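You operate a simulated robot arm through the tools that you are given. There is no shell and no other tool.

The job below is to be done with a simulated robot arm. You get a single attempt, and the scene is never put back.

TASK
Set the tip's stick-out to the length on its card and lock it.
Fine: free the yellow lock lever, blue gauge slide home against the tip, turn the black tip knob till the stick-out display reads the same, lock, slide fully back.

The check looks at the end state, three seconds after you hand in, the way a careful person would. Anything else that was tipped, shoved, dropped, spilled or broken makes it a failure.

THE ROBOT
A 6-joint arm with a two-finger parallel gripper, fixed in place. Base frame: the origin is on the floor under the middle of its stand, x ahead of it, y to its left, z up. Readings come in mm, degrees, newtons and seconds.
With the tool pointing down near the work surface it reaches from about 220 to 660 mm from the base axis. Its first joint turns from -66.0 to 66.0 degrees. Payload 2.9 kg.
The TCP is the grasp point between the finger pads, 30 mm short of the fingertips. In the tool frame z runs along the fingers and y along their closing line. Largest opening 110 mm; finger width 20, thickness 10; the body of the gripper, 48 by 112 mm, starts 55 mm behind the TCP.
Orientation is that of the tool frame in the base frame, as a unit quaternion [w, x, y, z]. With the fingers straight down and closing along the base's y, the tool's x points along the base's -x, its y along +y and its z along -z.

THE INTERFACE
- The arm moves only by the tool step_arm. Its argument "targets" is a list of rows, each an object (a shift or turn left out is 0, a gripper value left out holds the last) with "hand": the opening, from 0 (shut) to 1 (fully open); "translation": the shift along the tool's x, y, z in mm, a list of three; "rot": the turn, a rotation vector about the tool's x, y, z in degrees, a list of three. In form: [{"hand": hand, "translation": [dx, dy, dz], "rot": [wx, wy, wz]}, ...]. A call has 1 to 20 rows; each row is the pose to reach, as a shift and turn from the pose commanded when the call began, along the tool's axes at that moment. Each row takes 0.2 s and may step no farther than 50 mm and 8.6 degrees from the row before; otherwise, or with a gripper value out of range, the whole call is refused. A pose out of reach is approached as far as the arm can. The call stops where the force on the tool passes 50 N (or 10 N more than at its start, if that is more) or the arm is blocked; 0.2 s more then pass. Each finger travels about 108 mm/s and halts on what it meets, pressing with about 35 N; the grip force reading is that of the motor and also rises with nothing between the fingers. The clock runs only during rows and for 0.2 s after the last one: add rows that repeat a pose to give the fingers time. It gives the time, the measured TCP pose, the force on the tool (base axes), the opening and the grip force at its end, in the units of the frame above (readings bear some noise), with the torque about the TCP (base axes, N m) and any sound that the robot's microphone picked up.
- Cameras (640 x 400 px; columns grow to the right, rows downward): "scene" is fixed at [74.8, 399.4, 1413]; the picture's right is [-0.87, -0.49, 0.00], its down [-0.16, 0.29, -0.94] and it looks along [0.46, -0.82, -0.33] (base axes); focal length 327 px, centre (320, 200). "wrist" rides on the gripper at [72, 17, -103] in the tool frame; the picture's right is [-0.23, 0.97, 0.00], its down [-0.76, -0.18, -0.62] and it looks along [-0.61, -0.14, 0.78] (tool axes); focal length 222 px, centre (320, 200). There is no depth. A picture from a camera that has moved, and an enlarged one, comes with that camera's place and axes in the base frame and with its lens. The place of the scene camera against the robot may be out by one fixed shift of up to 25 mm in any direction.
- capture(camera): a new picture of that camera. No time passes.
- inspect(camera, box): a new picture of the part [left, top, right, bottom] of that camera's present view, enlarged. No time passes.
- close_job(): hands the job in; it is judged then, once.

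Places have to be worked out from the pictures, the camera data and where the tool is seen. Open the gripper and draw the arm clear of the work before you hand the job in, unless the task says otherwise.

The tools are called after "Request:" as a command line: name --argument value ..., lists and objects as JSON in quotes. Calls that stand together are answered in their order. step_arm: Moves the arm, as the interface text tells. Its arguments: {"type":"object","properties":{"targets":{"type":"array"}},"required":["targets"]} The other tools are called the same way: capture (camera) takes a picture; inspect (camera, box) takes an enlarged picture of a part of a camera's view; close_job () hands the job in.

At the start:

```text
clock: 0.0
tool_pos: [347.5, -107.7, 1259.3]
tool_rot: [-0.001, 0.0, 1.0, -0.001]
ft_force: [-0.3, 0.0, -0.3]
ft_torque: [0.01, -0.03, 0.04]
grip_width: 110.1
finger_force: 0.1
```

scene: 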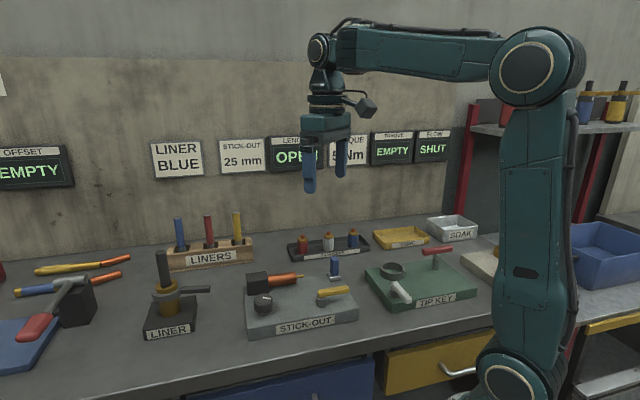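
wrist: 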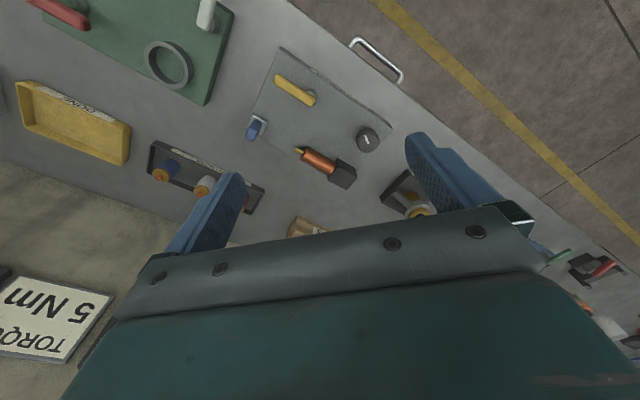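

The card for stick-out reads "25 mm" and the STICK-OUT fixture sits in mid-bench. I'll look at the displays, cards and fixture enlarged first.

Request:
inspect --camera "scene" --box '[230, 245, 370, 345]'

Request:
inspect --camera "scene" --box '[140, 110, 460, 200]'

Request:
inspect --camera "wrist" --box '[220, 30, 420, 230]'

Request:
inspect --camera "scene" --box '[0, 130, 140, 210]'

```text
4.00 times, centred on (300, 295) of scene
camera zoom: at [74.8, 399.4, 1413.0], right [-0.87, -0.49, 0.0], down [-0.16, 0.29, -0.94], along [0.46, -0.82, -0.33], focal length 1310 px, centre (400, -180)
```

zoom: 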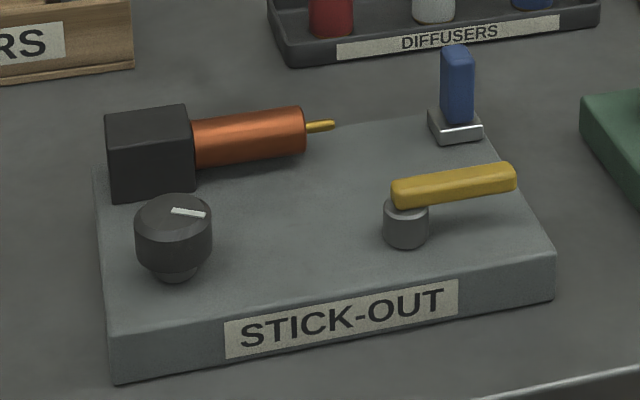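

```text
2.00 times, centred on (300, 155) of scene
camera zoom: at [74.8, 399.4, 1413.0], right [-0.87, -0.49, 0.0], down [-0.16, 0.29, -0.94], along [0.46, -0.82, -0.33], focal length 655 px, centre (360, 290)
```

zoom: 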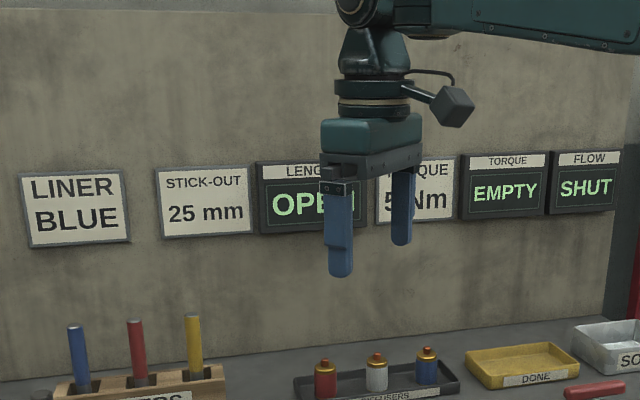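

```text
2.00 times, centred on (320, 130) of wrist
camera zoom: at [274.5, -90.1, 1363.4], right [0.23, 0.97, 0.0], down [0.76, -0.18, 0.62], along [0.61, -0.14, -0.78], focal length 444 px, centre (320, 340)
```

zoom: 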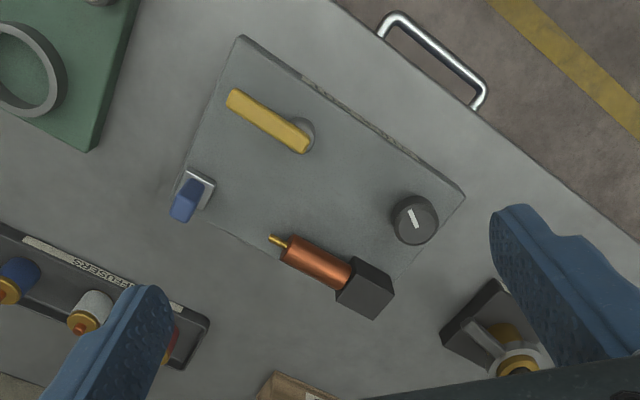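

```text
4.57 times, centred on (70, 170) of scene
camera zoom: at [74.8, 399.4, 1413.0], right [-0.87, -0.49, 0.0], down [-0.16, 0.29, -0.94], along [0.46, -0.82, -0.33], focal length 1497 px, centre (1463, 337)
```

zoom: 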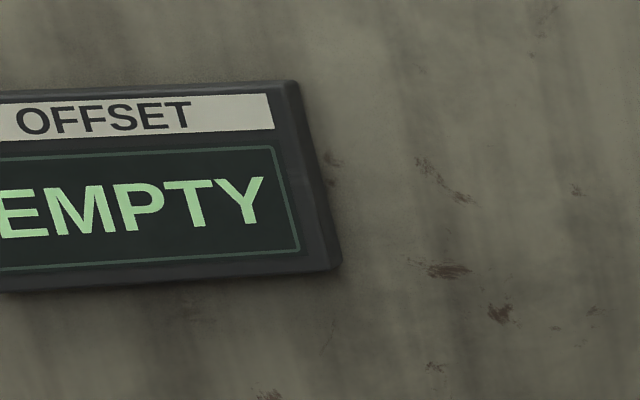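

Triangulating the knob from both cameras puts its top near (458, -43, 981), with the plate centred near (394, -126, 950). I'll come down with the hand open, staying well above everything, to get a closer wrist view.

Request:
step_arm --targets '[{"hand": 1, "translation": [5, -4, 45], "rot": [0, 0, 0]}, {"hand": 1, "translation": [10, -8, 92], "rot": [0, 0, 0]}, {"hand": 1, "translation": [17, -12, 139], "rot": [0, 0, 0]}, {"hand": 1, "translation": [17, -12, 139], "rot": [0, 0, 0]}]'

Request:
capture --camera "wrist"

Request:
capture --camera "scene"

```text
clock: 1.0
tool_pos: [331.2, -120.2, 1120.8]
tool_rot: [0.001, 0.0, 1.0, 0.0]
ft_force: [0.2, 0.1, 0.0]
ft_torque: [0.02, 0.03, 0.03]
grip_width: 109.9
finger_force: 0.2
```

```text
taken
camera wrist: at [257.0, -102.0, 1224.5], right [0.23, 0.97, 0.0], down [0.76, -0.18, 0.62], along [0.61, -0.14, -0.78], focal length 222 px, centre (320, 200)
```

wrist: 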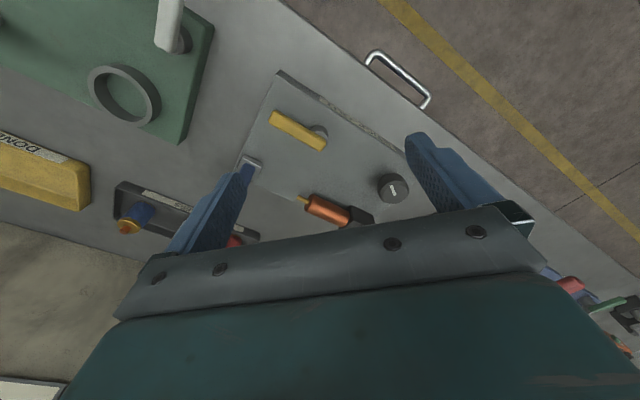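

```text
taken
```

scene: 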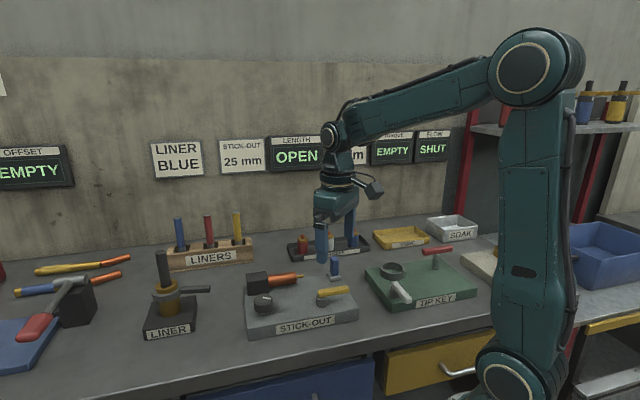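

The LENGTH display reads OPEN. Now a close look at the fixture from the wrist.

Request:
inspect --camera "wrist" --box '[220, 60, 420, 240]'

Request:
inspect --camera "scene" --box '[230, 235, 370, 345]'

```text
2.22 times, centred on (320, 150) of wrist
camera zoom: at [257.0, -102.0, 1224.5], right [0.23, 0.97, 0.0], down [0.76, -0.18, 0.62], along [0.61, -0.14, -0.78], focal length 494 px, centre (320, 311)
```

zoom: 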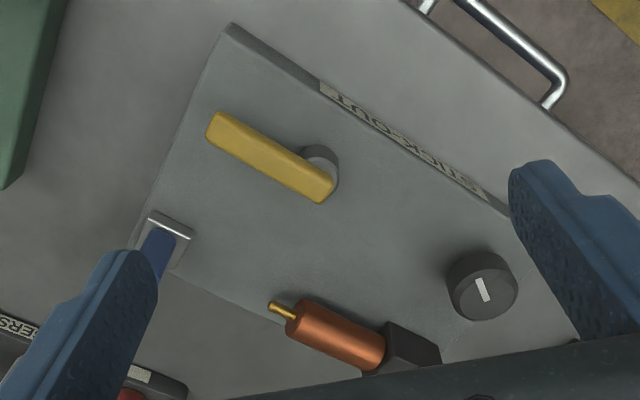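

```text
3.64 times, centred on (300, 290) of scene
camera zoom: at [74.8, 399.4, 1413.0], right [-0.87, -0.49, 0.0], down [-0.16, 0.29, -0.94], along [0.46, -0.82, -0.33], focal length 1190 px, centre (393, -127)
```

zoom: 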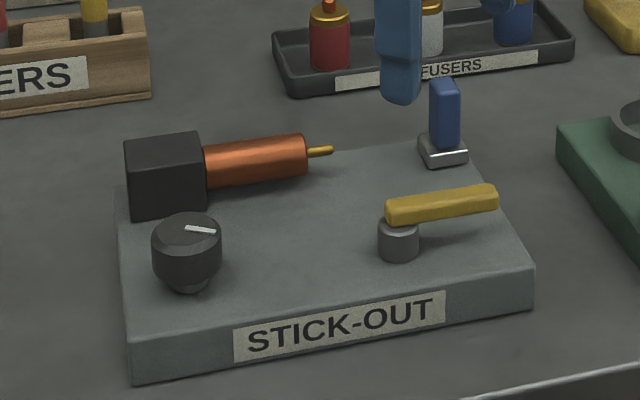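

Plate's long axis appears to run at about 45° in the base frame, with the tip pointing toward (-x,-y). I'll shift sideways at the same height to get a wide-baseline view for triangulation.

Request:
step_arm --targets '[{"hand": 1, "translation": [-36, 20, 0]}, {"hand": 1, "translation": [-72, 40, 0]}, {"hand": 1, "translation": [-109, 60, 0]}, {"hand": 1, "translation": [-109, 60, 0]}]'

Request:
capture --camera "wrist"

Request:
inspect --camera "wrist" --box '[140, 0, 400, 165]'

```text
clock: 2.0
tool_pos: [440.1, -60.1, 1122.3]
tool_rot: [0.0, 0.0, 1.0, 0.001]
ft_force: [-0.4, 0.5, 0.0]
ft_torque: [0.01, 0.02, 0.0]
grip_width: 109.8
finger_force: 0.0
```

```text
taken
camera wrist: at [366.7, -42.2, 1224.9], right [0.23, 0.97, 0.0], down [0.76, -0.18, 0.62], along [0.61, -0.14, -0.78], focal length 222 px, centre (320, 200)
```

wrist: 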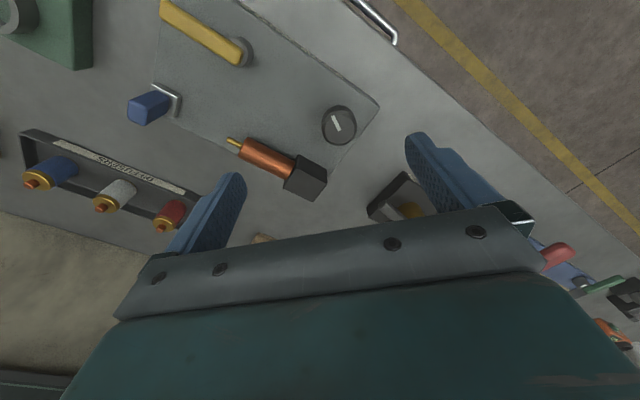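

```text
2.42 times, centred on (270, 82) of wrist
camera zoom: at [366.7, -42.2, 1224.9], right [0.23, 0.97, 0.0], down [0.76, -0.18, 0.62], along [0.61, -0.14, -0.78], focal length 538 px, centre (441, 485)
```

zoom: 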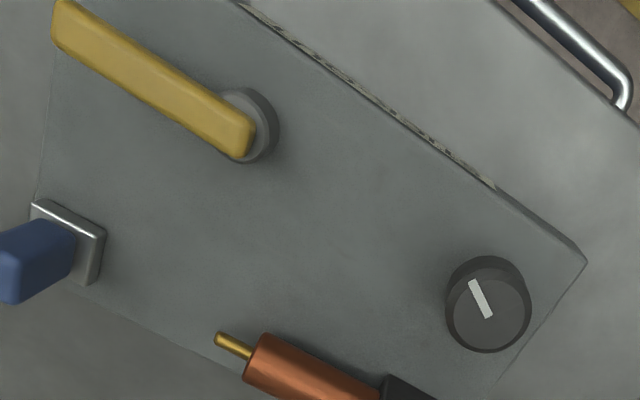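

Wide-baseline triangulation gives: plate top about z 930 with its long axis at 45°, knob top (469,-41,962), lever pivot about (368,-131) with free end about (328,-175) and top z about 967, tip end (455,-184,953), slide base about (400,-225). I'll yaw the tool 45° so the fingers close along the plate's long axis, and view from above the tip.

Request:
step_arm --targets '[{"hand": 1, "translation": [-4, -23, 3], "rot": [0, 0, 7.5]}, {"hand": 1, "translation": [-9, -46, 6], "rot": [0, 0, 15]}, {"hand": 1, "translation": [-13, -69, 10], "rot": [0, 0, 22.5]}, {"hand": 1, "translation": [-18, -92, 13], "rot": [0, 0, 30]}, {"hand": 1, "translation": [-22, -115, 16], "rot": [0, 0, 37.5]}, {"hand": 1, "translation": [-27, -138, 20], "rot": [0, 0, 45]}, {"hand": 1, "translation": [-27, -138, 20], "rot": [0, 0, 45]}]'

Request:
capture --camera "wrist"

Request:
capture --camera "scene"

```text
clock: 3.6
tool_pos: [466.5, -196.8, 1101.1]
tool_rot: [0.0, 0.383, 0.924, 0.001]
ft_force: [-0.2, 0.6, 0.5]
ft_torque: [0.02, -0.02, -0.01]
grip_width: 109.7
finger_force: 0.1
```

```text
taken
camera wrist: at [427.1, -133.6, 1204.4], right [0.85, 0.53, 0.0], down [0.41, -0.67, 0.62], along [0.33, -0.53, -0.78], focal length 222 px, centre (320, 200)
```

wrist: 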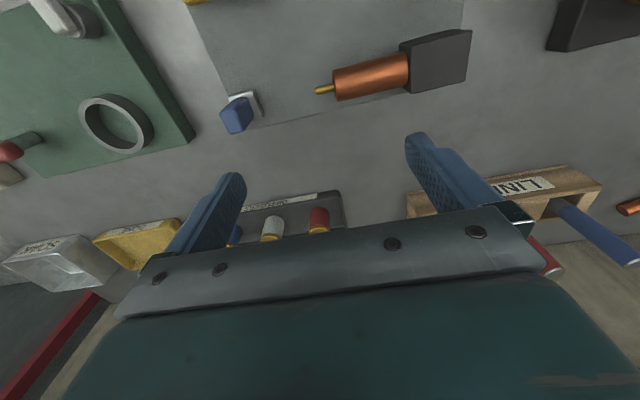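

```text
taken
```

scene: 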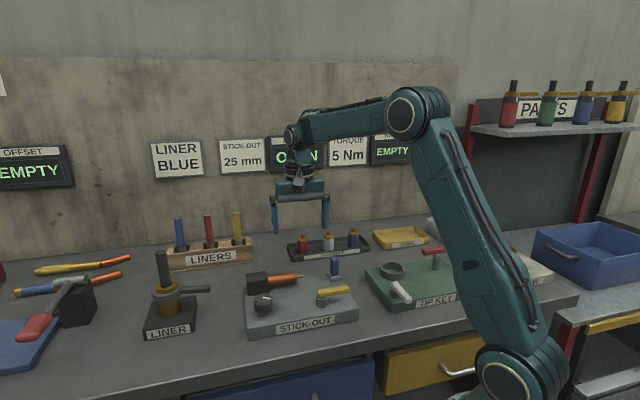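

The yaw worked. Zooming in on the slide, tip, and fixture from here.

Request:
inspect --camera "wrist" --box '[190, 0, 490, 150]'

Request:
inspect --camera "wrist" --box '[200, 60, 300, 150]'

```text
2.13 times, centred on (340, 75) of wrist
camera zoom: at [427.1, -133.6, 1204.4], right [0.85, 0.53, 0.0], down [0.41, -0.67, 0.62], along [0.33, -0.53, -0.78], focal length 474 px, centre (277, 467)
```

zoom: 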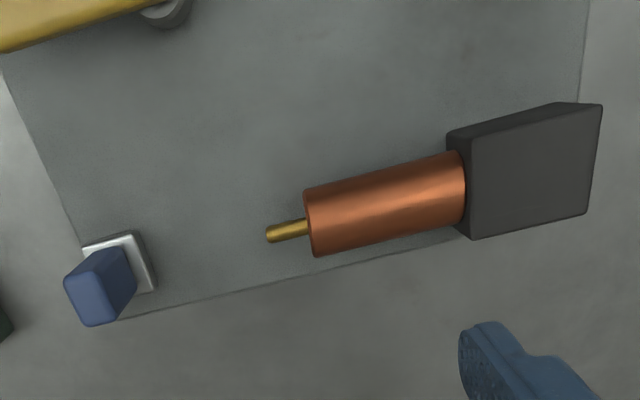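

```text
4.44 times, centred on (250, 105) of wrist
camera zoom: at [427.1, -133.6, 1204.4], right [0.85, 0.53, 0.0], down [0.41, -0.67, 0.62], along [0.33, -0.53, -0.78], focal length 987 px, centre (631, 622)
```

zoom: 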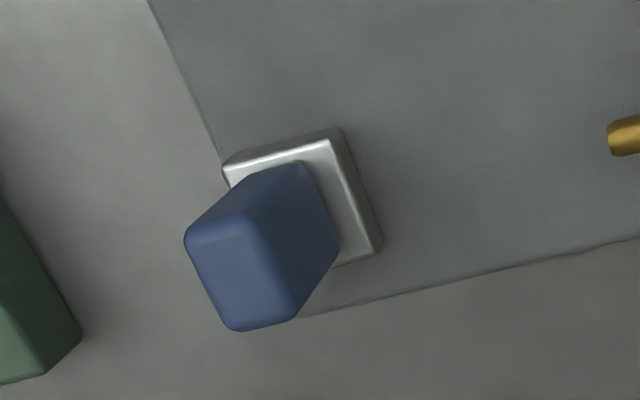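

Slide base is 30×30 mm, centred at plate coords (e1≈109, e2≈452), and its blue handle reaches about z 990; the tip lies on the same line (e2≈452), ending at e1≈190. Next I close the hand and move over the front side of the yellow lever's free end, still high, to check alignment.

Request:
step_arm --targets '[{"hand": 0.6, "translation": [36, -18, 0]}, {"hand": 0.3, "translation": [72, -35, 0]}, {"hand": 0, "translation": [108, -53, 0]}, {"hand": 0, "translation": [144, -70.7, 0]}, {"hand": 0, "translation": [144, -70.7, 40]}, {"hand": 0, "translation": [144, -70.7, 40]}]'

Request:
capture --camera "wrist"

Request:
inspect --camera "scene" --box '[230, 225, 400, 345]'

```text
clock: 5.0
tool_pos: [313.1, -145.4, 1060.4]
tool_rot: [0.0, 0.383, 0.924, 0.0]
ft_force: [0.1, 0.6, 0.6]
ft_torque: [0.03, -0.01, 0.01]
grip_width: 0.0
finger_force: 34.5
```

```text
taken
camera wrist: at [273.7, -82.1, 1164.2], right [0.85, 0.53, 0.0], down [0.41, -0.66, 0.62], along [0.33, -0.53, -0.78], focal length 222 px, centre (320, 200)
```

wrist: 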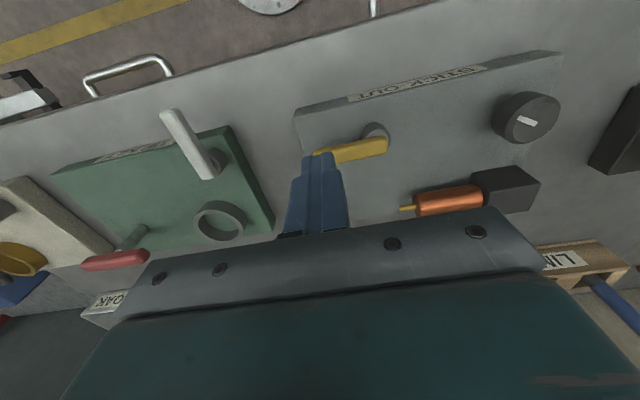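

```text
3.33 times, centred on (315, 285) of scene
camera zoom: at [74.8, 399.4, 1413.0], right [-0.87, -0.49, 0.0], down [-0.16, 0.29, -0.94], along [0.46, -0.82, -0.33], focal length 1091 px, centre (337, -83)
```

zoom: 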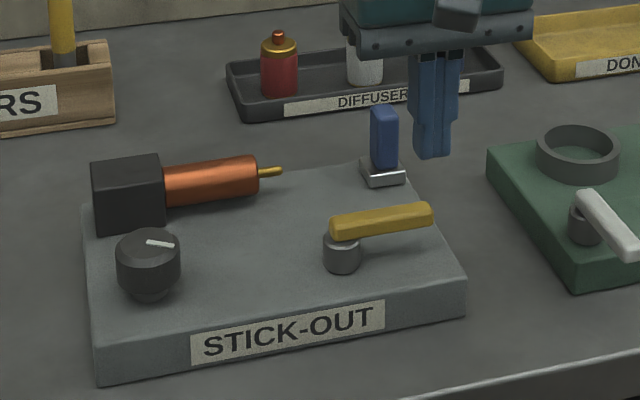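

Fingers are closed above the front side of the lever. Zooming in to verify the lever's position and height from this new viewpoint.

Request:
inspect --camera "wrist" --box '[280, 90, 440, 190]'

```text
4.00 times, centred on (360, 140) of wrist
camera zoom: at [273.7, -82.1, 1164.2], right [0.85, 0.53, 0.0], down [0.41, -0.66, 0.62], along [0.33, -0.53, -0.78], focal length 888 px, centre (160, 440)
```

zoom: 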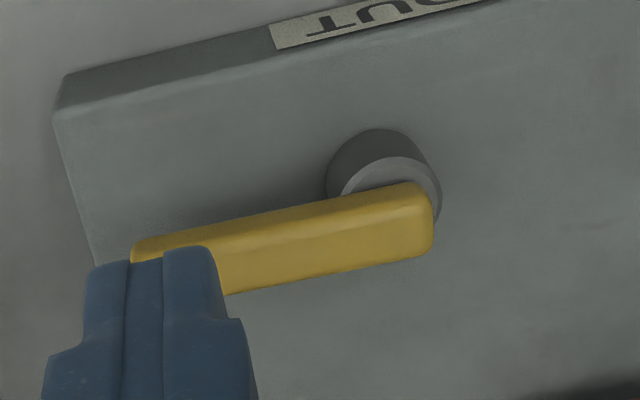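

The lever's top spans e2 348–364 with the pivot at about (e1 170, e2 355); my fingers sit at e2 314–334, so there is room to descend beside it. Lowering 80 mm to put the tips near z 950 (plate top about 930).

Request:
step_arm --targets '[{"hand": 0, "translation": [0, 0, 30]}, {"hand": 0, "translation": [0, 0, 55]}, {"hand": 0, "translation": [0, 0, 70]}, {"hand": 0, "translation": [0, 0, 80]}, {"hand": 0, "translation": [0, 0, 80]}]'

Request:
inspect --camera "wrist" --box '[240, 90, 440, 230]'

Request:
inspect --camera "scene" --box '[230, 225, 400, 345]'

```text
clock: 6.2
tool_pos: [313.5, -144.1, 979.0]
tool_rot: [0.0, 0.383, 0.924, -0.001]
ft_force: [0.3, -0.1, -0.7]
ft_torque: [-0.02, 0.02, 0.0]
grip_width: 0.0
finger_force: 34.5
```

```text
2.86 times, centred on (340, 160) of wrist
camera zoom: at [273.9, -81.7, 1083.7], right [0.85, 0.53, 0.0], down [0.41, -0.66, 0.62], along [0.33, -0.53, -0.78], focal length 635 px, centre (263, 314)
```

zoom: 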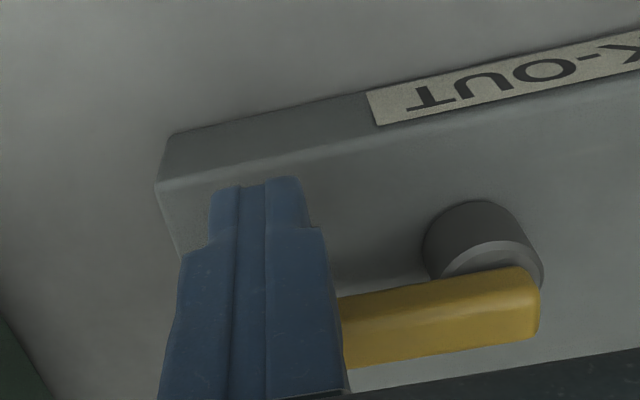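

```text
3.33 times, centred on (315, 285) of scene
camera zoom: at [74.8, 399.4, 1413.0], right [-0.87, -0.49, 0.0], down [-0.16, 0.29, -0.94], along [0.46, -0.82, -0.33], focal length 1091 px, centre (337, -83)
```

zoom: 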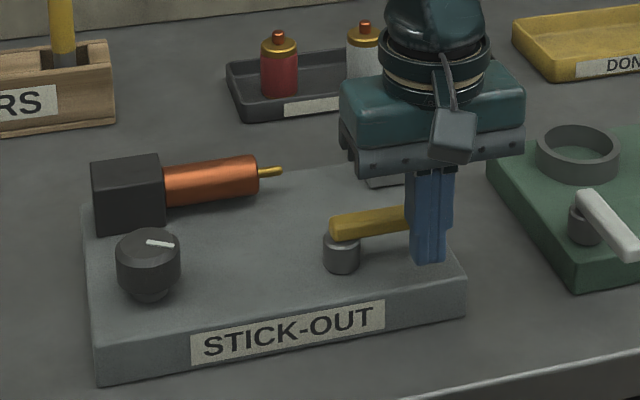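

Clear beside the lever, no contact force. Pushing gently toward the rear (+e2, tool −x): contact expected after ~13 mm.

Request:
step_arm --targets '[{"hand": 0, "translation": [-6, 0, 0]}, {"hand": 0, "translation": [-11, 0, 0]}, {"hand": 0, "translation": [-14, 0, 0]}, {"hand": 0, "translation": [-17, 0, 0]}, {"hand": 0, "translation": [-20, 0, 0]}, {"hand": 0, "translation": [-22, 0, 0]}]'

Request:
inspect --camera "wrist" --box '[240, 90, 440, 230]'

Request:
inspect --camera "scene" --box '[230, 225, 400, 345]'

```text
clock: 7.5
tool_pos: [322.9, -155.1, 980.5]
tool_rot: [-0.013, 0.38, 0.925, 0.003]
ft_force: [-8.0, 8.3, 2.8]
ft_torque: [0.03, 0.06, 0.05]
grip_width: 0.0
finger_force: 35.6
stopped in row 6: the force on the tool passed its limit at 52 N (the readings are from after the stop); the commanded pose is now the measured one
```

```text
2.86 times, centred on (340, 160) of wrist
camera zoom: at [284.7, -92.9, 1084.4], right [0.85, 0.53, -0.01], down [0.43, -0.67, 0.6], along [0.32, -0.52, -0.8], focal length 635 px, centre (263, 314)
```

zoom: 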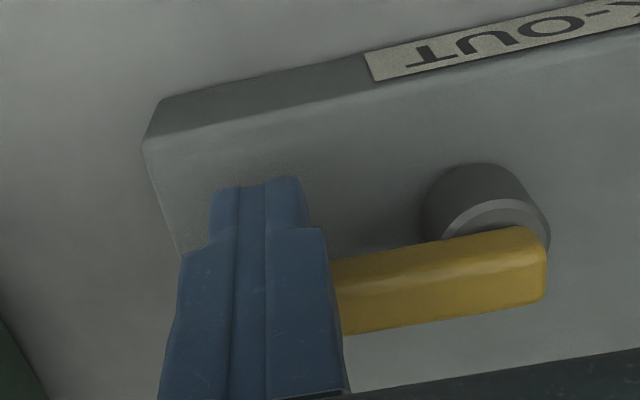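

```text
3.33 times, centred on (315, 285) of scene
camera zoom: at [74.6, 399.6, 1412.9], right [-0.87, -0.49, 0.0], down [-0.16, 0.29, -0.94], along [0.46, -0.82, -0.33], focal length 1091 px, centre (337, -83)
```

zoom: 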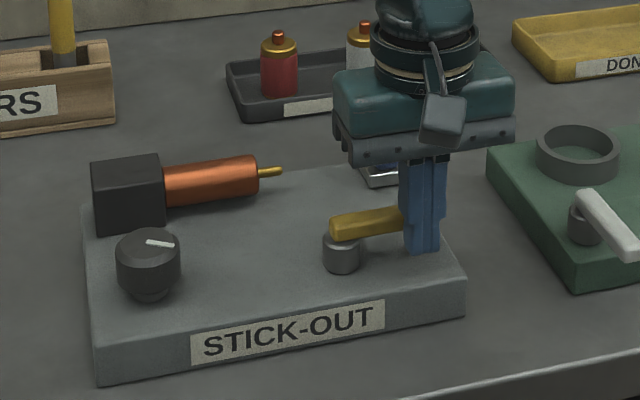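

The lever is firm in that direction (52 N, no movement), so it's against its stop; it must free the other way, toward the front. I'll back off, restore the tool's vertical, hop over, and set down on the lever's rear side.

Request:
step_arm --targets '[{"hand": 0, "translation": [8, 0, 0], "rot": [-0.25, -1.5, 0.33]}, {"hand": 0, "translation": [8, 0, -40], "rot": [-0.25, -1.5, 0.33]}, {"hand": 0, "translation": [8, 0, -75], "rot": [-0.25, -1.5, 0.33]}, {"hand": 0, "translation": [-22, 0, -75], "rot": [-0.25, -1.5, 0.33]}, {"hand": 0, "translation": [-50, 0, -75], "rot": [-0.25, -1.5, 0.33]}, {"hand": 0, "translation": [-50, 0, -75], "rot": [-0.25, -1.5, 0.33]}]'

Request:
inspect --camera "wrist" --box '[200, 30, 440, 200]'

Request:
inspect --camera "scene" --box '[230, 225, 400, 345]'

```text
clock: 8.9
tool_pos: [361.0, -192.2, 1052.8]
tool_rot: [0.002, 0.382, 0.924, -0.001]
ft_force: [0.8, 1.2, 0.3]
ft_torque: [-0.03, -0.03, 0.02]
grip_width: 0.0
finger_force: 34.8
```

```text
2.35 times, centred on (320, 115) of wrist
camera zoom: at [320.9, -128.4, 1156.1], right [0.85, 0.53, 0.0], down [0.41, -0.66, 0.63], along [0.33, -0.53, -0.78], focal length 523 px, centre (320, 400)
```

zoom: 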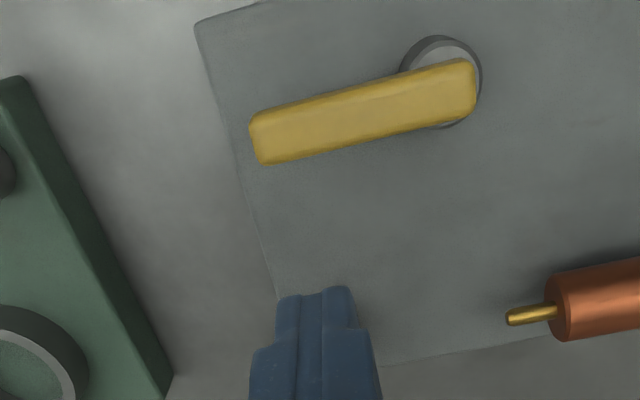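

```text
3.33 times, centred on (315, 285) of scene
camera zoom: at [74.8, 399.4, 1413.0], right [-0.87, -0.49, 0.0], down [-0.16, 0.29, -0.94], along [0.46, -0.82, -0.33], focal length 1091 px, centre (337, -83)
```

zoom: 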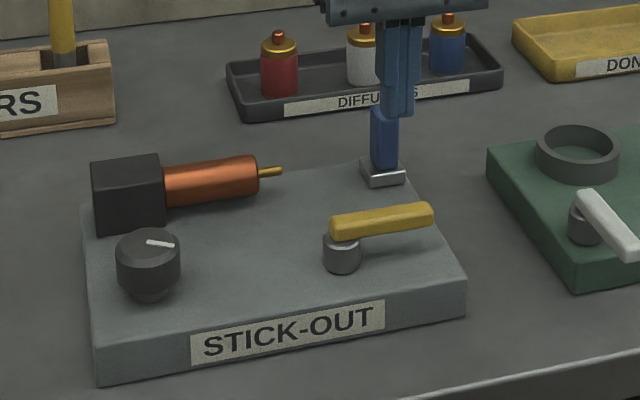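

Positioned behind the lever (e1≈119, e2≈391), clear of the slide. Descending then pushing toward the front in small steps.

Request:
step_arm --targets '[{"hand": 0, "translation": [0, 0, 35]}, {"hand": 0, "translation": [0, 0, 60]}, {"hand": 0, "translation": [0, 0, 74]}, {"hand": 0, "translation": [8, 0, 74]}, {"hand": 0, "translation": [14, 0, 74]}, {"hand": 0, "translation": [17, 0, 74]}, {"hand": 0, "translation": [20, 0, 74]}, {"hand": 0, "translation": [23, 0, 74]}, {"hand": 0, "translation": [26, 0, 74]}]'

Request:
inspect --camera "wrist" --box '[200, 30, 440, 200]'

Request:
inspect --camera "scene" --box '[230, 225, 400, 345]'

```text
clock: 10.9
tool_pos: [341.6, -173.4, 979.7]
tool_rot: [0.002, 0.383, 0.924, 0.0]
ft_force: [0.1, -1.2, 0.3]
ft_torque: [-0.02, -0.01, -0.01]
grip_width: 0.1
finger_force: 34.9
```

```text
2.35 times, centred on (320, 115) of wrist
camera zoom: at [302.5, -110.0, 1082.3], right [0.85, 0.53, 0.0], down [0.41, -0.66, 0.63], along [0.33, -0.53, -0.78], focal length 523 px, centre (320, 400)
```

zoom: 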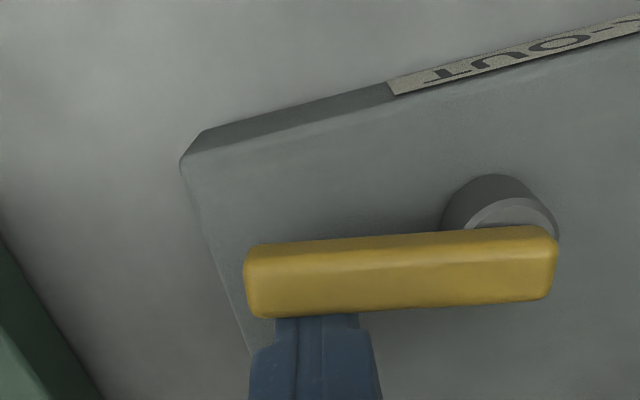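

```text
3.33 times, centred on (315, 285) of scene
camera zoom: at [74.8, 399.3, 1413.0], right [-0.87, -0.49, 0.0], down [-0.16, 0.29, -0.94], along [0.46, -0.82, -0.33], focal length 1091 px, centre (337, -83)
```

zoom: 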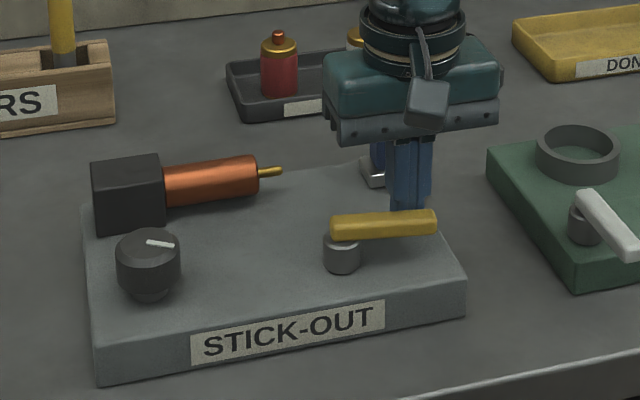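

The lever turned ~12° toward the front with almost no force, so this is the freeing direction. Continuing the push along the arc around the pivot to about 50°.

Request:
step_arm --targets '[{"hand": 0, "translation": [3, -0.6, 0]}, {"hand": 0, "translation": [6.1, -1.1, 0]}, {"hand": 0, "translation": [9.7, -0.3, 0]}, {"hand": 0, "translation": [13.3, 0.7, 0]}, {"hand": 0, "translation": [16.8, 2.2, 0]}, {"hand": 0, "translation": [20.1, 3.8, 0]}, {"hand": 0, "translation": [23.3, 5.8, 0]}, {"hand": 0, "translation": [26.3, 8.0, 0]}]'

Request:
inspect --camera "wrist" --box '[200, 30, 440, 200]'

Request:
inspect --camera "scene" --box '[230, 225, 400, 345]'

```text
clock: 12.7
tool_pos: [330.4, -149.5, 979.8]
tool_rot: [0.004, 0.382, 0.924, 0.0]
ft_force: [-2.0, -1.5, -0.7]
ft_torque: [0.0, 0.03, 0.0]
grip_width: 0.0
finger_force: 35.0
```

```text
2.35 times, centred on (320, 115) of wrist
camera zoom: at [289.7, -85.5, 1082.2], right [0.85, 0.53, 0.0], down [0.41, -0.66, 0.63], along [0.33, -0.53, -0.78], focal length 523 px, centre (320, 400)
```

zoom: 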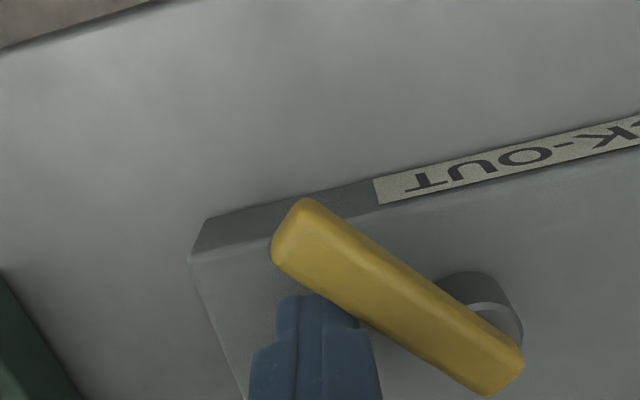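

```text
3.33 times, centred on (315, 285) of scene
camera zoom: at [74.8, 399.3, 1413.0], right [-0.87, -0.49, 0.0], down [-0.16, 0.29, -0.94], along [0.46, -0.82, -0.33], focal length 1091 px, centre (337, -83)
```

zoom: 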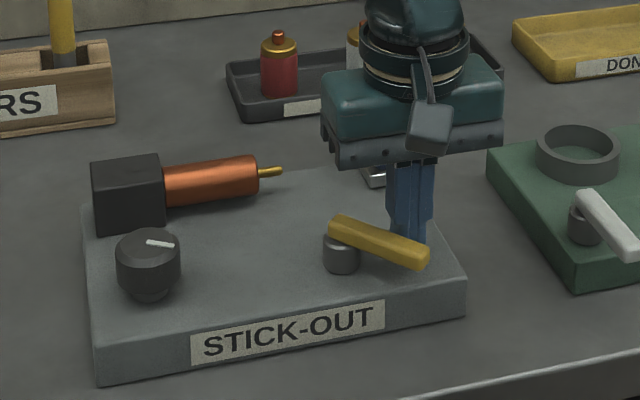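

Lever is at ~50° and moving freely (about 2 N). Continuing toward 85°, with the force limit stopping me at its end stop.

Request:
step_arm --targets '[{"hand": 0, "translation": [2.7, 2.5, 0]}, {"hand": 0, "translation": [5.3, 5.2, 0]}, {"hand": 0, "translation": [7.6, 8.1, 0]}, {"hand": 0, "translation": [9.7, 11.2, 0]}, {"hand": 0, "translation": [11.4, 14.5, 0]}, {"hand": 0, "translation": [12.9, 17.9, 0]}, {"hand": 0, "translation": [14.0, 21.5, 0]}]'

Request:
inspect --camera "wrist" --box '[200, 30, 440, 200]'

Request:
inspect --camera "scene" --box '[230, 225, 400, 345]'

```text
clock: 14.3
tool_pos: [336.1, -123.9, 978.7]
tool_rot: [0.002, 0.382, 0.924, -0.001]
ft_force: [-1.9, -1.3, -0.2]
ft_torque: [0.0, 0.0, -0.02]
grip_width: 0.0
finger_force: 34.5
```

```text
2.35 times, centred on (320, 115) of wrist
camera zoom: at [294.9, -60.5, 1082.0], right [0.85, 0.53, 0.0], down [0.41, -0.66, 0.63], along [0.33, -0.53, -0.78], focal length 523 px, centre (320, 400)
```

zoom: 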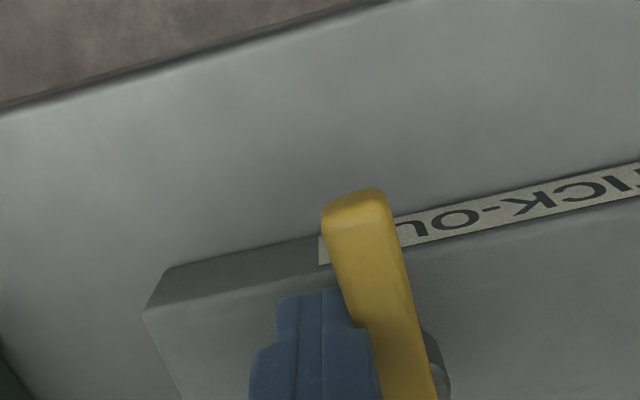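

```text
3.33 times, centred on (315, 285) of scene
camera zoom: at [74.8, 399.4, 1413.0], right [-0.87, -0.49, 0.0], down [-0.16, 0.29, -0.94], along [0.46, -0.82, -0.33], focal length 1091 px, centre (337, -83)
```

zoom: 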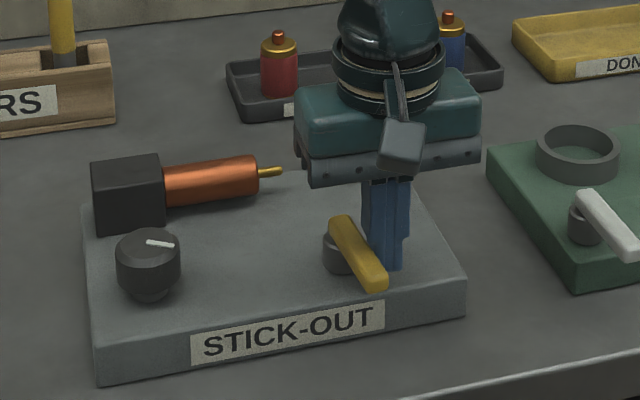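

Still no stop at ~85°. Nudging on toward +e1 in small steps to find its free end stop.

Request:
step_arm --targets '[{"hand": 0, "translation": [0.6, 2.5, 0]}, {"hand": 0, "translation": [0.9, 5, 0]}, {"hand": 0, "translation": [0.9, 7.5, 0]}, {"hand": 0, "translation": [0.9, 10, 0]}, {"hand": 0, "translation": [0.9, 12, 0]}]'

Request:
inspect --camera "wrist" --box '[200, 30, 440, 200]'

Request:
inspect --camera "scene" --box '[230, 225, 400, 345]'

```text
clock: 15.5
tool_pos: [337.7, -121.0, 979.8]
tool_rot: [-0.002, 0.392, 0.92, -0.008]
ft_force: [-10.3, -8.6, 5.0]
ft_torque: [0.02, 0.06, 0.12]
grip_width: 0.0
finger_force: 34.7
stopped in row 5: the force on the tool passed its limit at 52 N (the readings are from after the stop); the commanded pose is now the measured one
```

```text
2.35 times, centred on (320, 115) of wrist
camera zoom: at [299.8, -55.1, 1081.9], right [0.86, 0.51, -0.02], down [0.41, -0.66, 0.63], along [0.31, -0.55, -0.78], focal length 523 px, centre (320, 400)
```

zoom: 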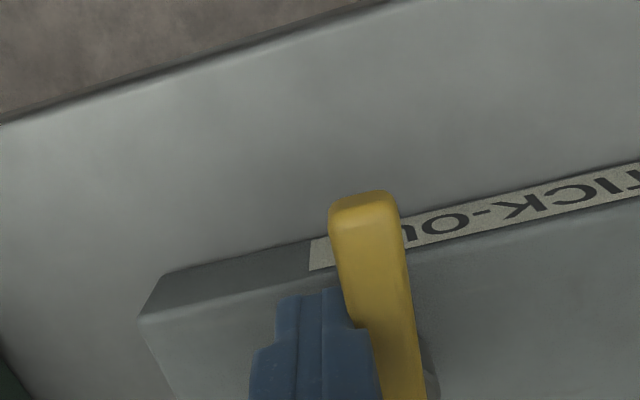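

```text
3.33 times, centred on (315, 285) of scene
camera zoom: at [74.5, 399.2, 1413.0], right [-0.87, -0.49, 0.0], down [-0.16, 0.29, -0.94], along [0.46, -0.82, -0.33], focal length 1091 px, centre (337, -83)
```

zoom: 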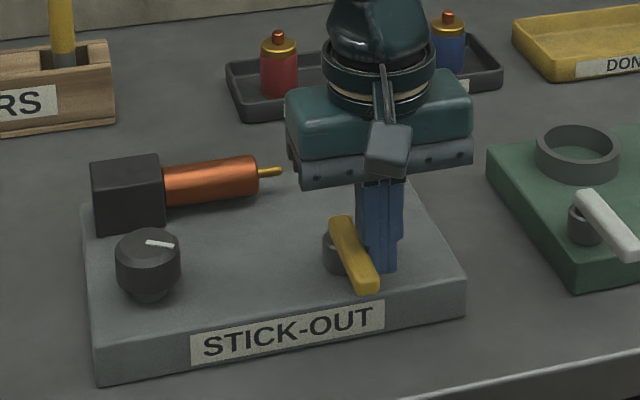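

The lever hit its free stop at ~90°. I back off from it, re-square the tool, and lift clear.

Request:
step_arm --targets '[{"hand": 0, "translation": [0, -3, 0], "rot": [-0.94, 0.14, -1.16]}, {"hand": 0, "translation": [0, -6, 0], "rot": [-0.94, 0.14, -1.16]}, {"hand": 0, "translation": [0, -6, -40], "rot": [-0.94, 0.14, -1.16]}, {"hand": 0, "translation": [0, -6, -76], "rot": [-0.94, 0.14, -1.16]}, {"hand": 0, "translation": [0, -6, -76], "rot": [-0.94, 0.14, -1.16]}]'

Request:
capture --camera "scene"

```text
clock: 16.7
tool_pos: [335.9, -123.6, 1055.5]
tool_rot: [0.002, 0.38, 0.925, 0.001]
ft_force: [0.0, -0.2, -0.5]
ft_torque: [0.01, -0.01, 0.04]
grip_width: 0.1
finger_force: 34.7
```

```text
taken
```

scene: 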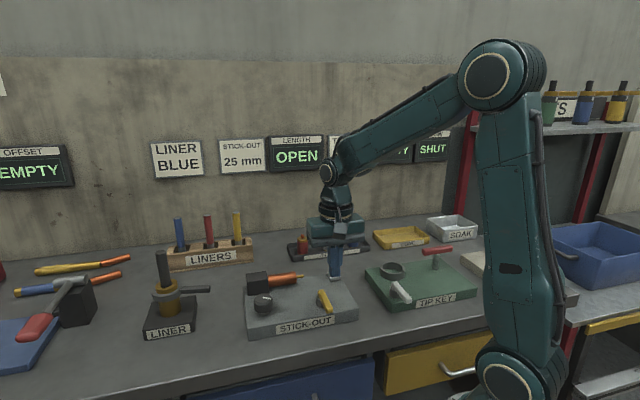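

Lever now points to the front (free), display still OPEN. Moving over behind the slide's handle (off the plate's left end) at safe height.

Request:
step_arm --targets '[{"hand": 0, "translation": [-32, -18, 0]}, {"hand": 0, "translation": [-64, -36, 0]}, {"hand": 0, "translation": [-96, -54, 0]}, {"hand": 0, "translation": [-127, -72, 0]}, {"hand": 0, "translation": [-127, -72, 0]}]'

Request:
capture --camera "wrist"

Request:
inspect --camera "scene" --box '[230, 205, 430, 345]'

```text
clock: 17.9
tool_pos: [375.1, -264.7, 1054.3]
tool_rot: [0.001, 0.38, 0.925, 0.002]
ft_force: [-0.2, -0.1, -0.1]
ft_torque: [0.01, -0.01, 0.03]
grip_width: 0.0
finger_force: 35.3
```

```text
taken
camera wrist: at [334.0, -201.8, 1158.0], right [0.85, 0.53, 0.0], down [0.41, -0.66, 0.62], along [0.33, -0.53, -0.78], focal length 222 px, centre (320, 200)
```

wrist: 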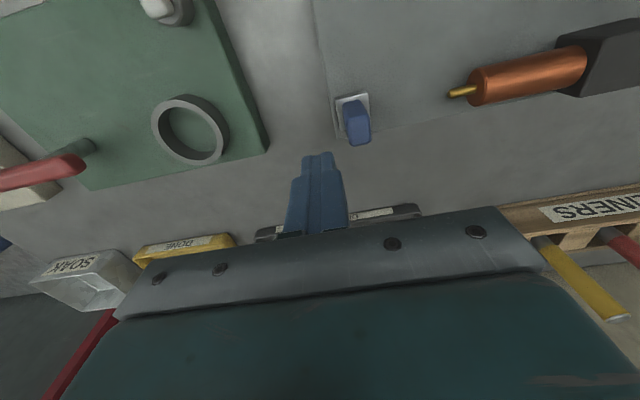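

```text
2.86 times, centred on (330, 275) of scene
camera zoom: at [74.8, 399.4, 1413.0], right [-0.87, -0.49, 0.0], down [-0.16, 0.29, -0.94], along [0.46, -0.82, -0.33], focal length 935 px, centre (291, -14)
```

zoom: 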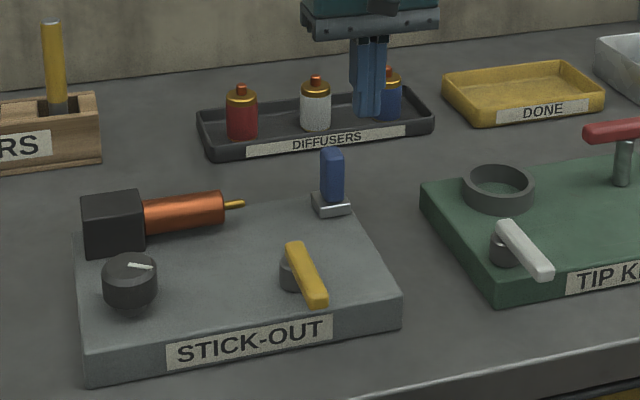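

Finger column is centred on the slide's line (e1≈78, e2≈452), clear of the diffuser tray. Descending behind the handle, then starting the push toward the tip.

Request:
step_arm --targets '[{"hand": 0, "translation": [0, 0, 35]}, {"hand": 0, "translation": [0, 0, 60]}, {"hand": 0, "translation": [0, 0, 72]}, {"hand": 0, "translation": [0, 5, 72]}, {"hand": 0, "translation": [0, 9, 72]}, {"hand": 0, "translation": [0, 13, 72]}, {"hand": 0, "translation": [0, 17, 72]}, {"hand": 0, "translation": [0, 21, 72]}]'

Request:
capture --camera "wrist"

Request:
inspect --camera "scene" --box '[230, 205, 430, 345]'

```text
clock: 19.7
tool_pos: [390.1, -248.6, 982.6]
tool_rot: [0.002, 0.38, 0.925, 0.001]
ft_force: [-1.2, 0.0, 0.2]
ft_torque: [-0.02, -0.02, 0.01]
grip_width: 0.1
finger_force: 34.9
```

```text
taken
camera wrist: at [349.2, -185.2, 1086.1], right [0.85, 0.53, 0.0], down [0.41, -0.66, 0.62], along [0.33, -0.53, -0.78], focal length 222 px, centre (320, 200)
```

wrist: 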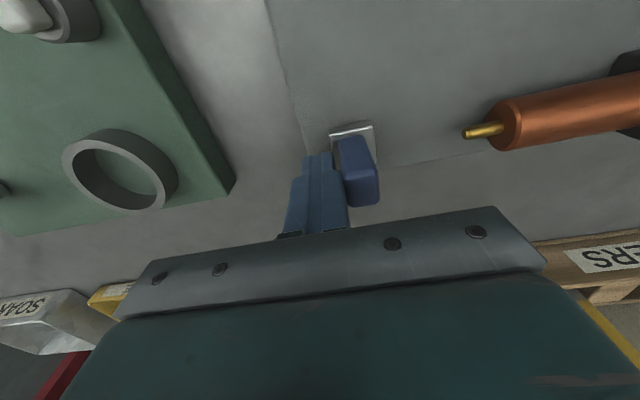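

```text
2.86 times, centred on (330, 275) of scene
camera zoom: at [74.8, 399.4, 1413.0], right [-0.87, -0.49, 0.0], down [-0.16, 0.29, -0.94], along [0.46, -0.82, -0.33], focal length 935 px, centre (291, -14)
```

zoom: 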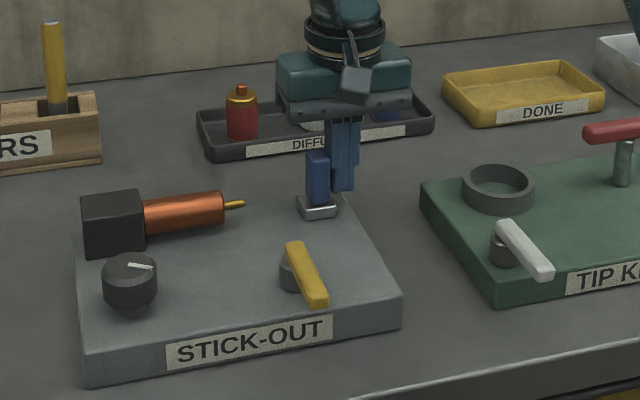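

The slide moves smoothly with ~1 N; handle rear face is now at e1≈110. Pushing another 45 mm, then I'll look again before contact.

Request:
step_arm --targets '[{"hand": 0, "translation": [0, 5, 0]}, {"hand": 0, "translation": [0, 10, 0]}, {"hand": 0, "translation": [0, 15, 0]}, {"hand": 0, "translation": [0, 20, 0]}, {"hand": 0, "translation": [0, 25, 0]}, {"hand": 0, "translation": [0, 30, 0]}, {"hand": 0, "translation": [0, 35, 0]}, {"hand": 0, "translation": [0, 40, 0]}, {"hand": 0, "translation": [0, 45, 0]}]'

Request:
inspect --camera "wrist" --box '[280, 80, 480, 220]'

Request:
capture --camera "scene"

Request:
inspect --camera "scene" --box '[230, 205, 430, 345]'

```text
clock: 21.7
tool_pos: [416.5, -220.7, 982.8]
tool_rot: [-0.002, 0.388, 0.922, -0.001]
ft_force: [-33.2, -30.3, 6.4]
ft_torque: [0.28, -0.23, 0.18]
grip_width: 0.0
finger_force: 34.4
```

```text
2.86 times, centred on (380, 150) of wrist
camera zoom: at [377.8, -156.7, 1086.5], right [0.85, 0.52, 0.0], down [0.41, -0.67, 0.62], along [0.32, -0.53, -0.78], focal length 635 px, centre (149, 343)
```

zoom: 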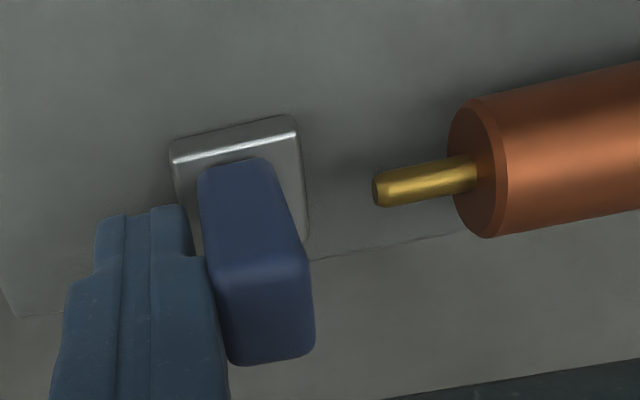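

```text
taken
```

scene: 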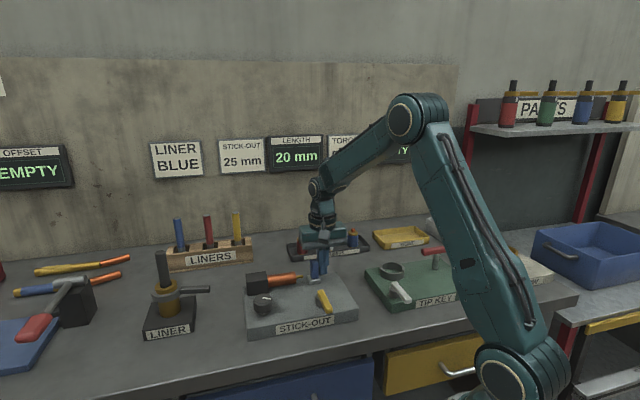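

```text
2.86 times, centred on (330, 275) of scene
camera zoom: at [73.8, 398.5, 1413.3], right [-0.87, -0.49, 0.0], down [-0.16, 0.29, -0.94], along [0.46, -0.82, -0.33], focal length 935 px, centre (291, -14)
```

zoom: 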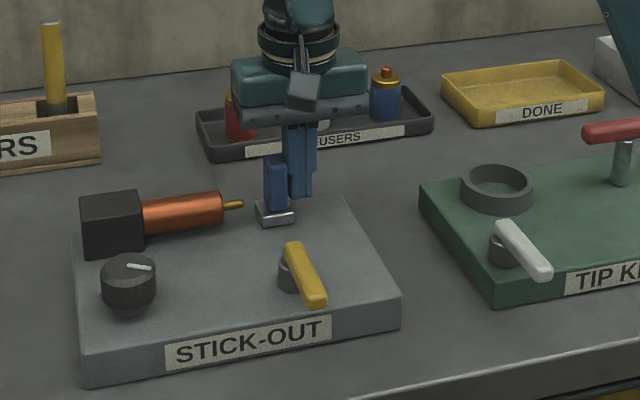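

The slide reached its home stop (45 N) and the LENGTH display now reads 20 mm. I'll back the fingers off gently, lift, and check that the slide stays and the reading holds.

Request:
step_arm --targets '[{"hand": 0, "translation": [0, -5, 0]}, {"hand": 0, "translation": [0, -10, 0]}, {"hand": 0, "translation": [0, -16, 0]}, {"hand": 0, "translation": [0, -18, -35]}, {"hand": 0, "translation": [0, -18, -75]}, {"hand": 0, "translation": [0, -18, -75]}]'

Request:
inspect --camera "scene" --box '[200, 120, 360, 190]'

Request:
inspect --camera "scene" --box '[230, 205, 430, 345]'

```text
clock: 23.1
tool_pos: [408.2, -228.9, 1058.5]
tool_rot: [0.002, 0.38, 0.925, 0.001]
ft_force: [0.5, -0.1, 0.1]
ft_torque: [0.01, -0.01, 0.02]
grip_width: 0.0
finger_force: 34.9
```

```text
4.00 times, centred on (280, 155) of scene
camera zoom: at [74.8, 399.4, 1413.0], right [-0.87, -0.49, 0.0], down [-0.16, 0.29, -0.94], along [0.46, -0.82, -0.33], focal length 1310 px, centre (480, 380)
```

zoom: 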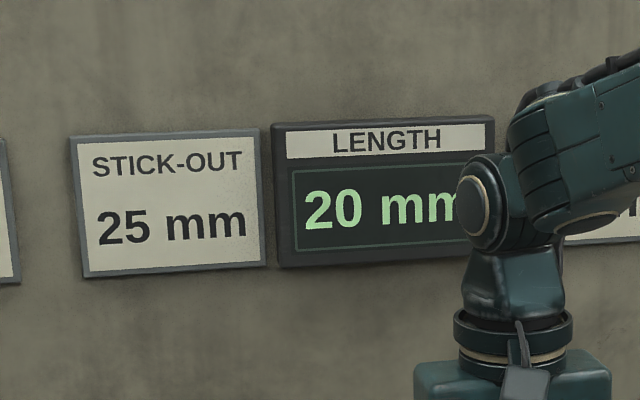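

```text
2.86 times, centred on (330, 275) of scene
camera zoom: at [74.8, 399.4, 1413.0], right [-0.87, -0.49, 0.0], down [-0.16, 0.29, -0.94], along [0.46, -0.82, -0.33], focal length 935 px, centre (291, -14)
```

zoom: 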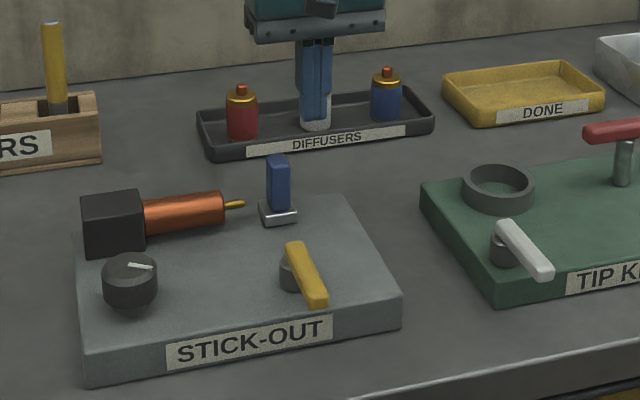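

Slide stayed home and the display holds 20 mm; card says 25 mm. Moving over behind the black knob with hand opening to get an accurate view of it.

Request:
step_arm --targets '[{"hand": 0, "translation": [9, 35, -17]}, {"hand": 0, "translation": [18, 70, -17]}, {"hand": 0, "translation": [27, 105, -17]}, {"hand": 0.3, "translation": [36, 140, -17]}, {"hand": 0.7, "translation": [45, 175, -17]}, {"hand": 0.7, "translation": [45, 175, -17]}, {"hand": 0.7, "translation": [45, 175, -17]}]'

Request:
capture --camera "wrist"

Request:
inspect --camera "wrist" --box '[240, 20, 400, 140]'

Request:
capture --camera "scene"

```text
clock: 24.7
tool_pos: [499.7, -73.6, 1076.2]
tool_rot: [0.001, 0.38, 0.925, 0.001]
ft_force: [0.4, -0.3, 0.7]
ft_torque: [-0.03, -0.01, 0.02]
grip_width: 77.1
finger_force: 0.1
```

```text
taken
camera wrist: at [459.7, -10.1, 1179.0], right [0.85, 0.53, 0.0], down [0.41, -0.66, 0.62], along [0.33, -0.53, -0.78], focal length 222 px, centre (320, 200)
```

wrist: 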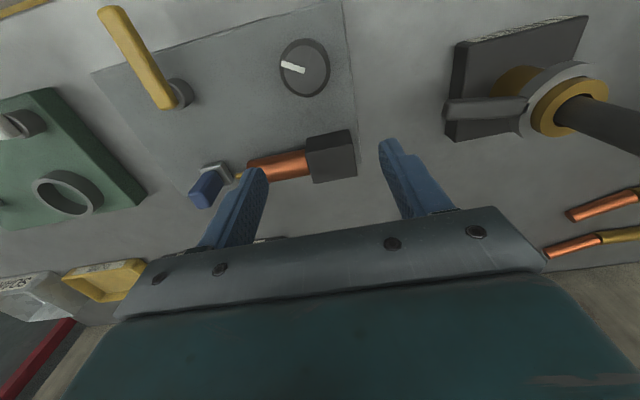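

```text
3.33 times, centred on (320, 80) of wrist
camera zoom: at [459.7, -10.1, 1179.0], right [0.85, 0.53, 0.0], down [0.41, -0.66, 0.62], along [0.33, -0.53, -0.78], focal length 740 px, centre (320, 600)
```

zoom: 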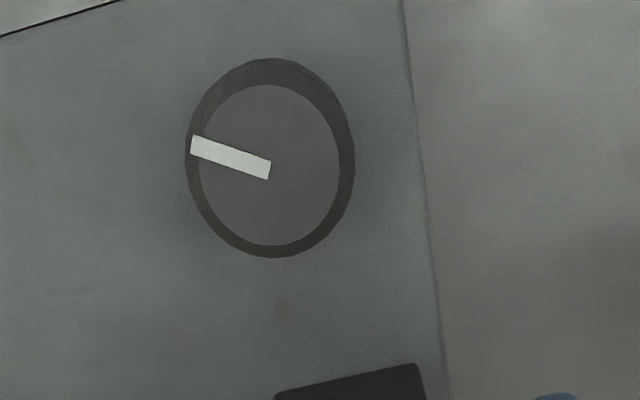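

```text
taken
```

scene: 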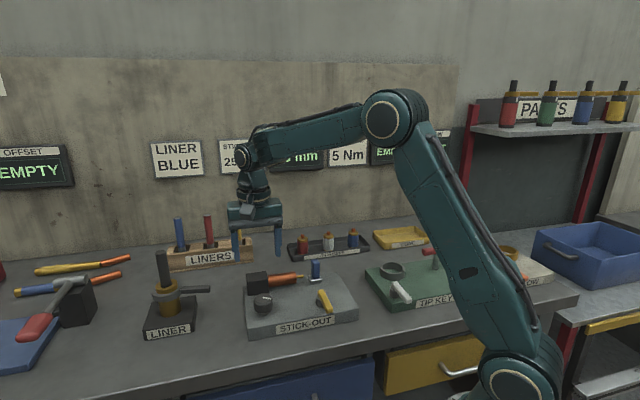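

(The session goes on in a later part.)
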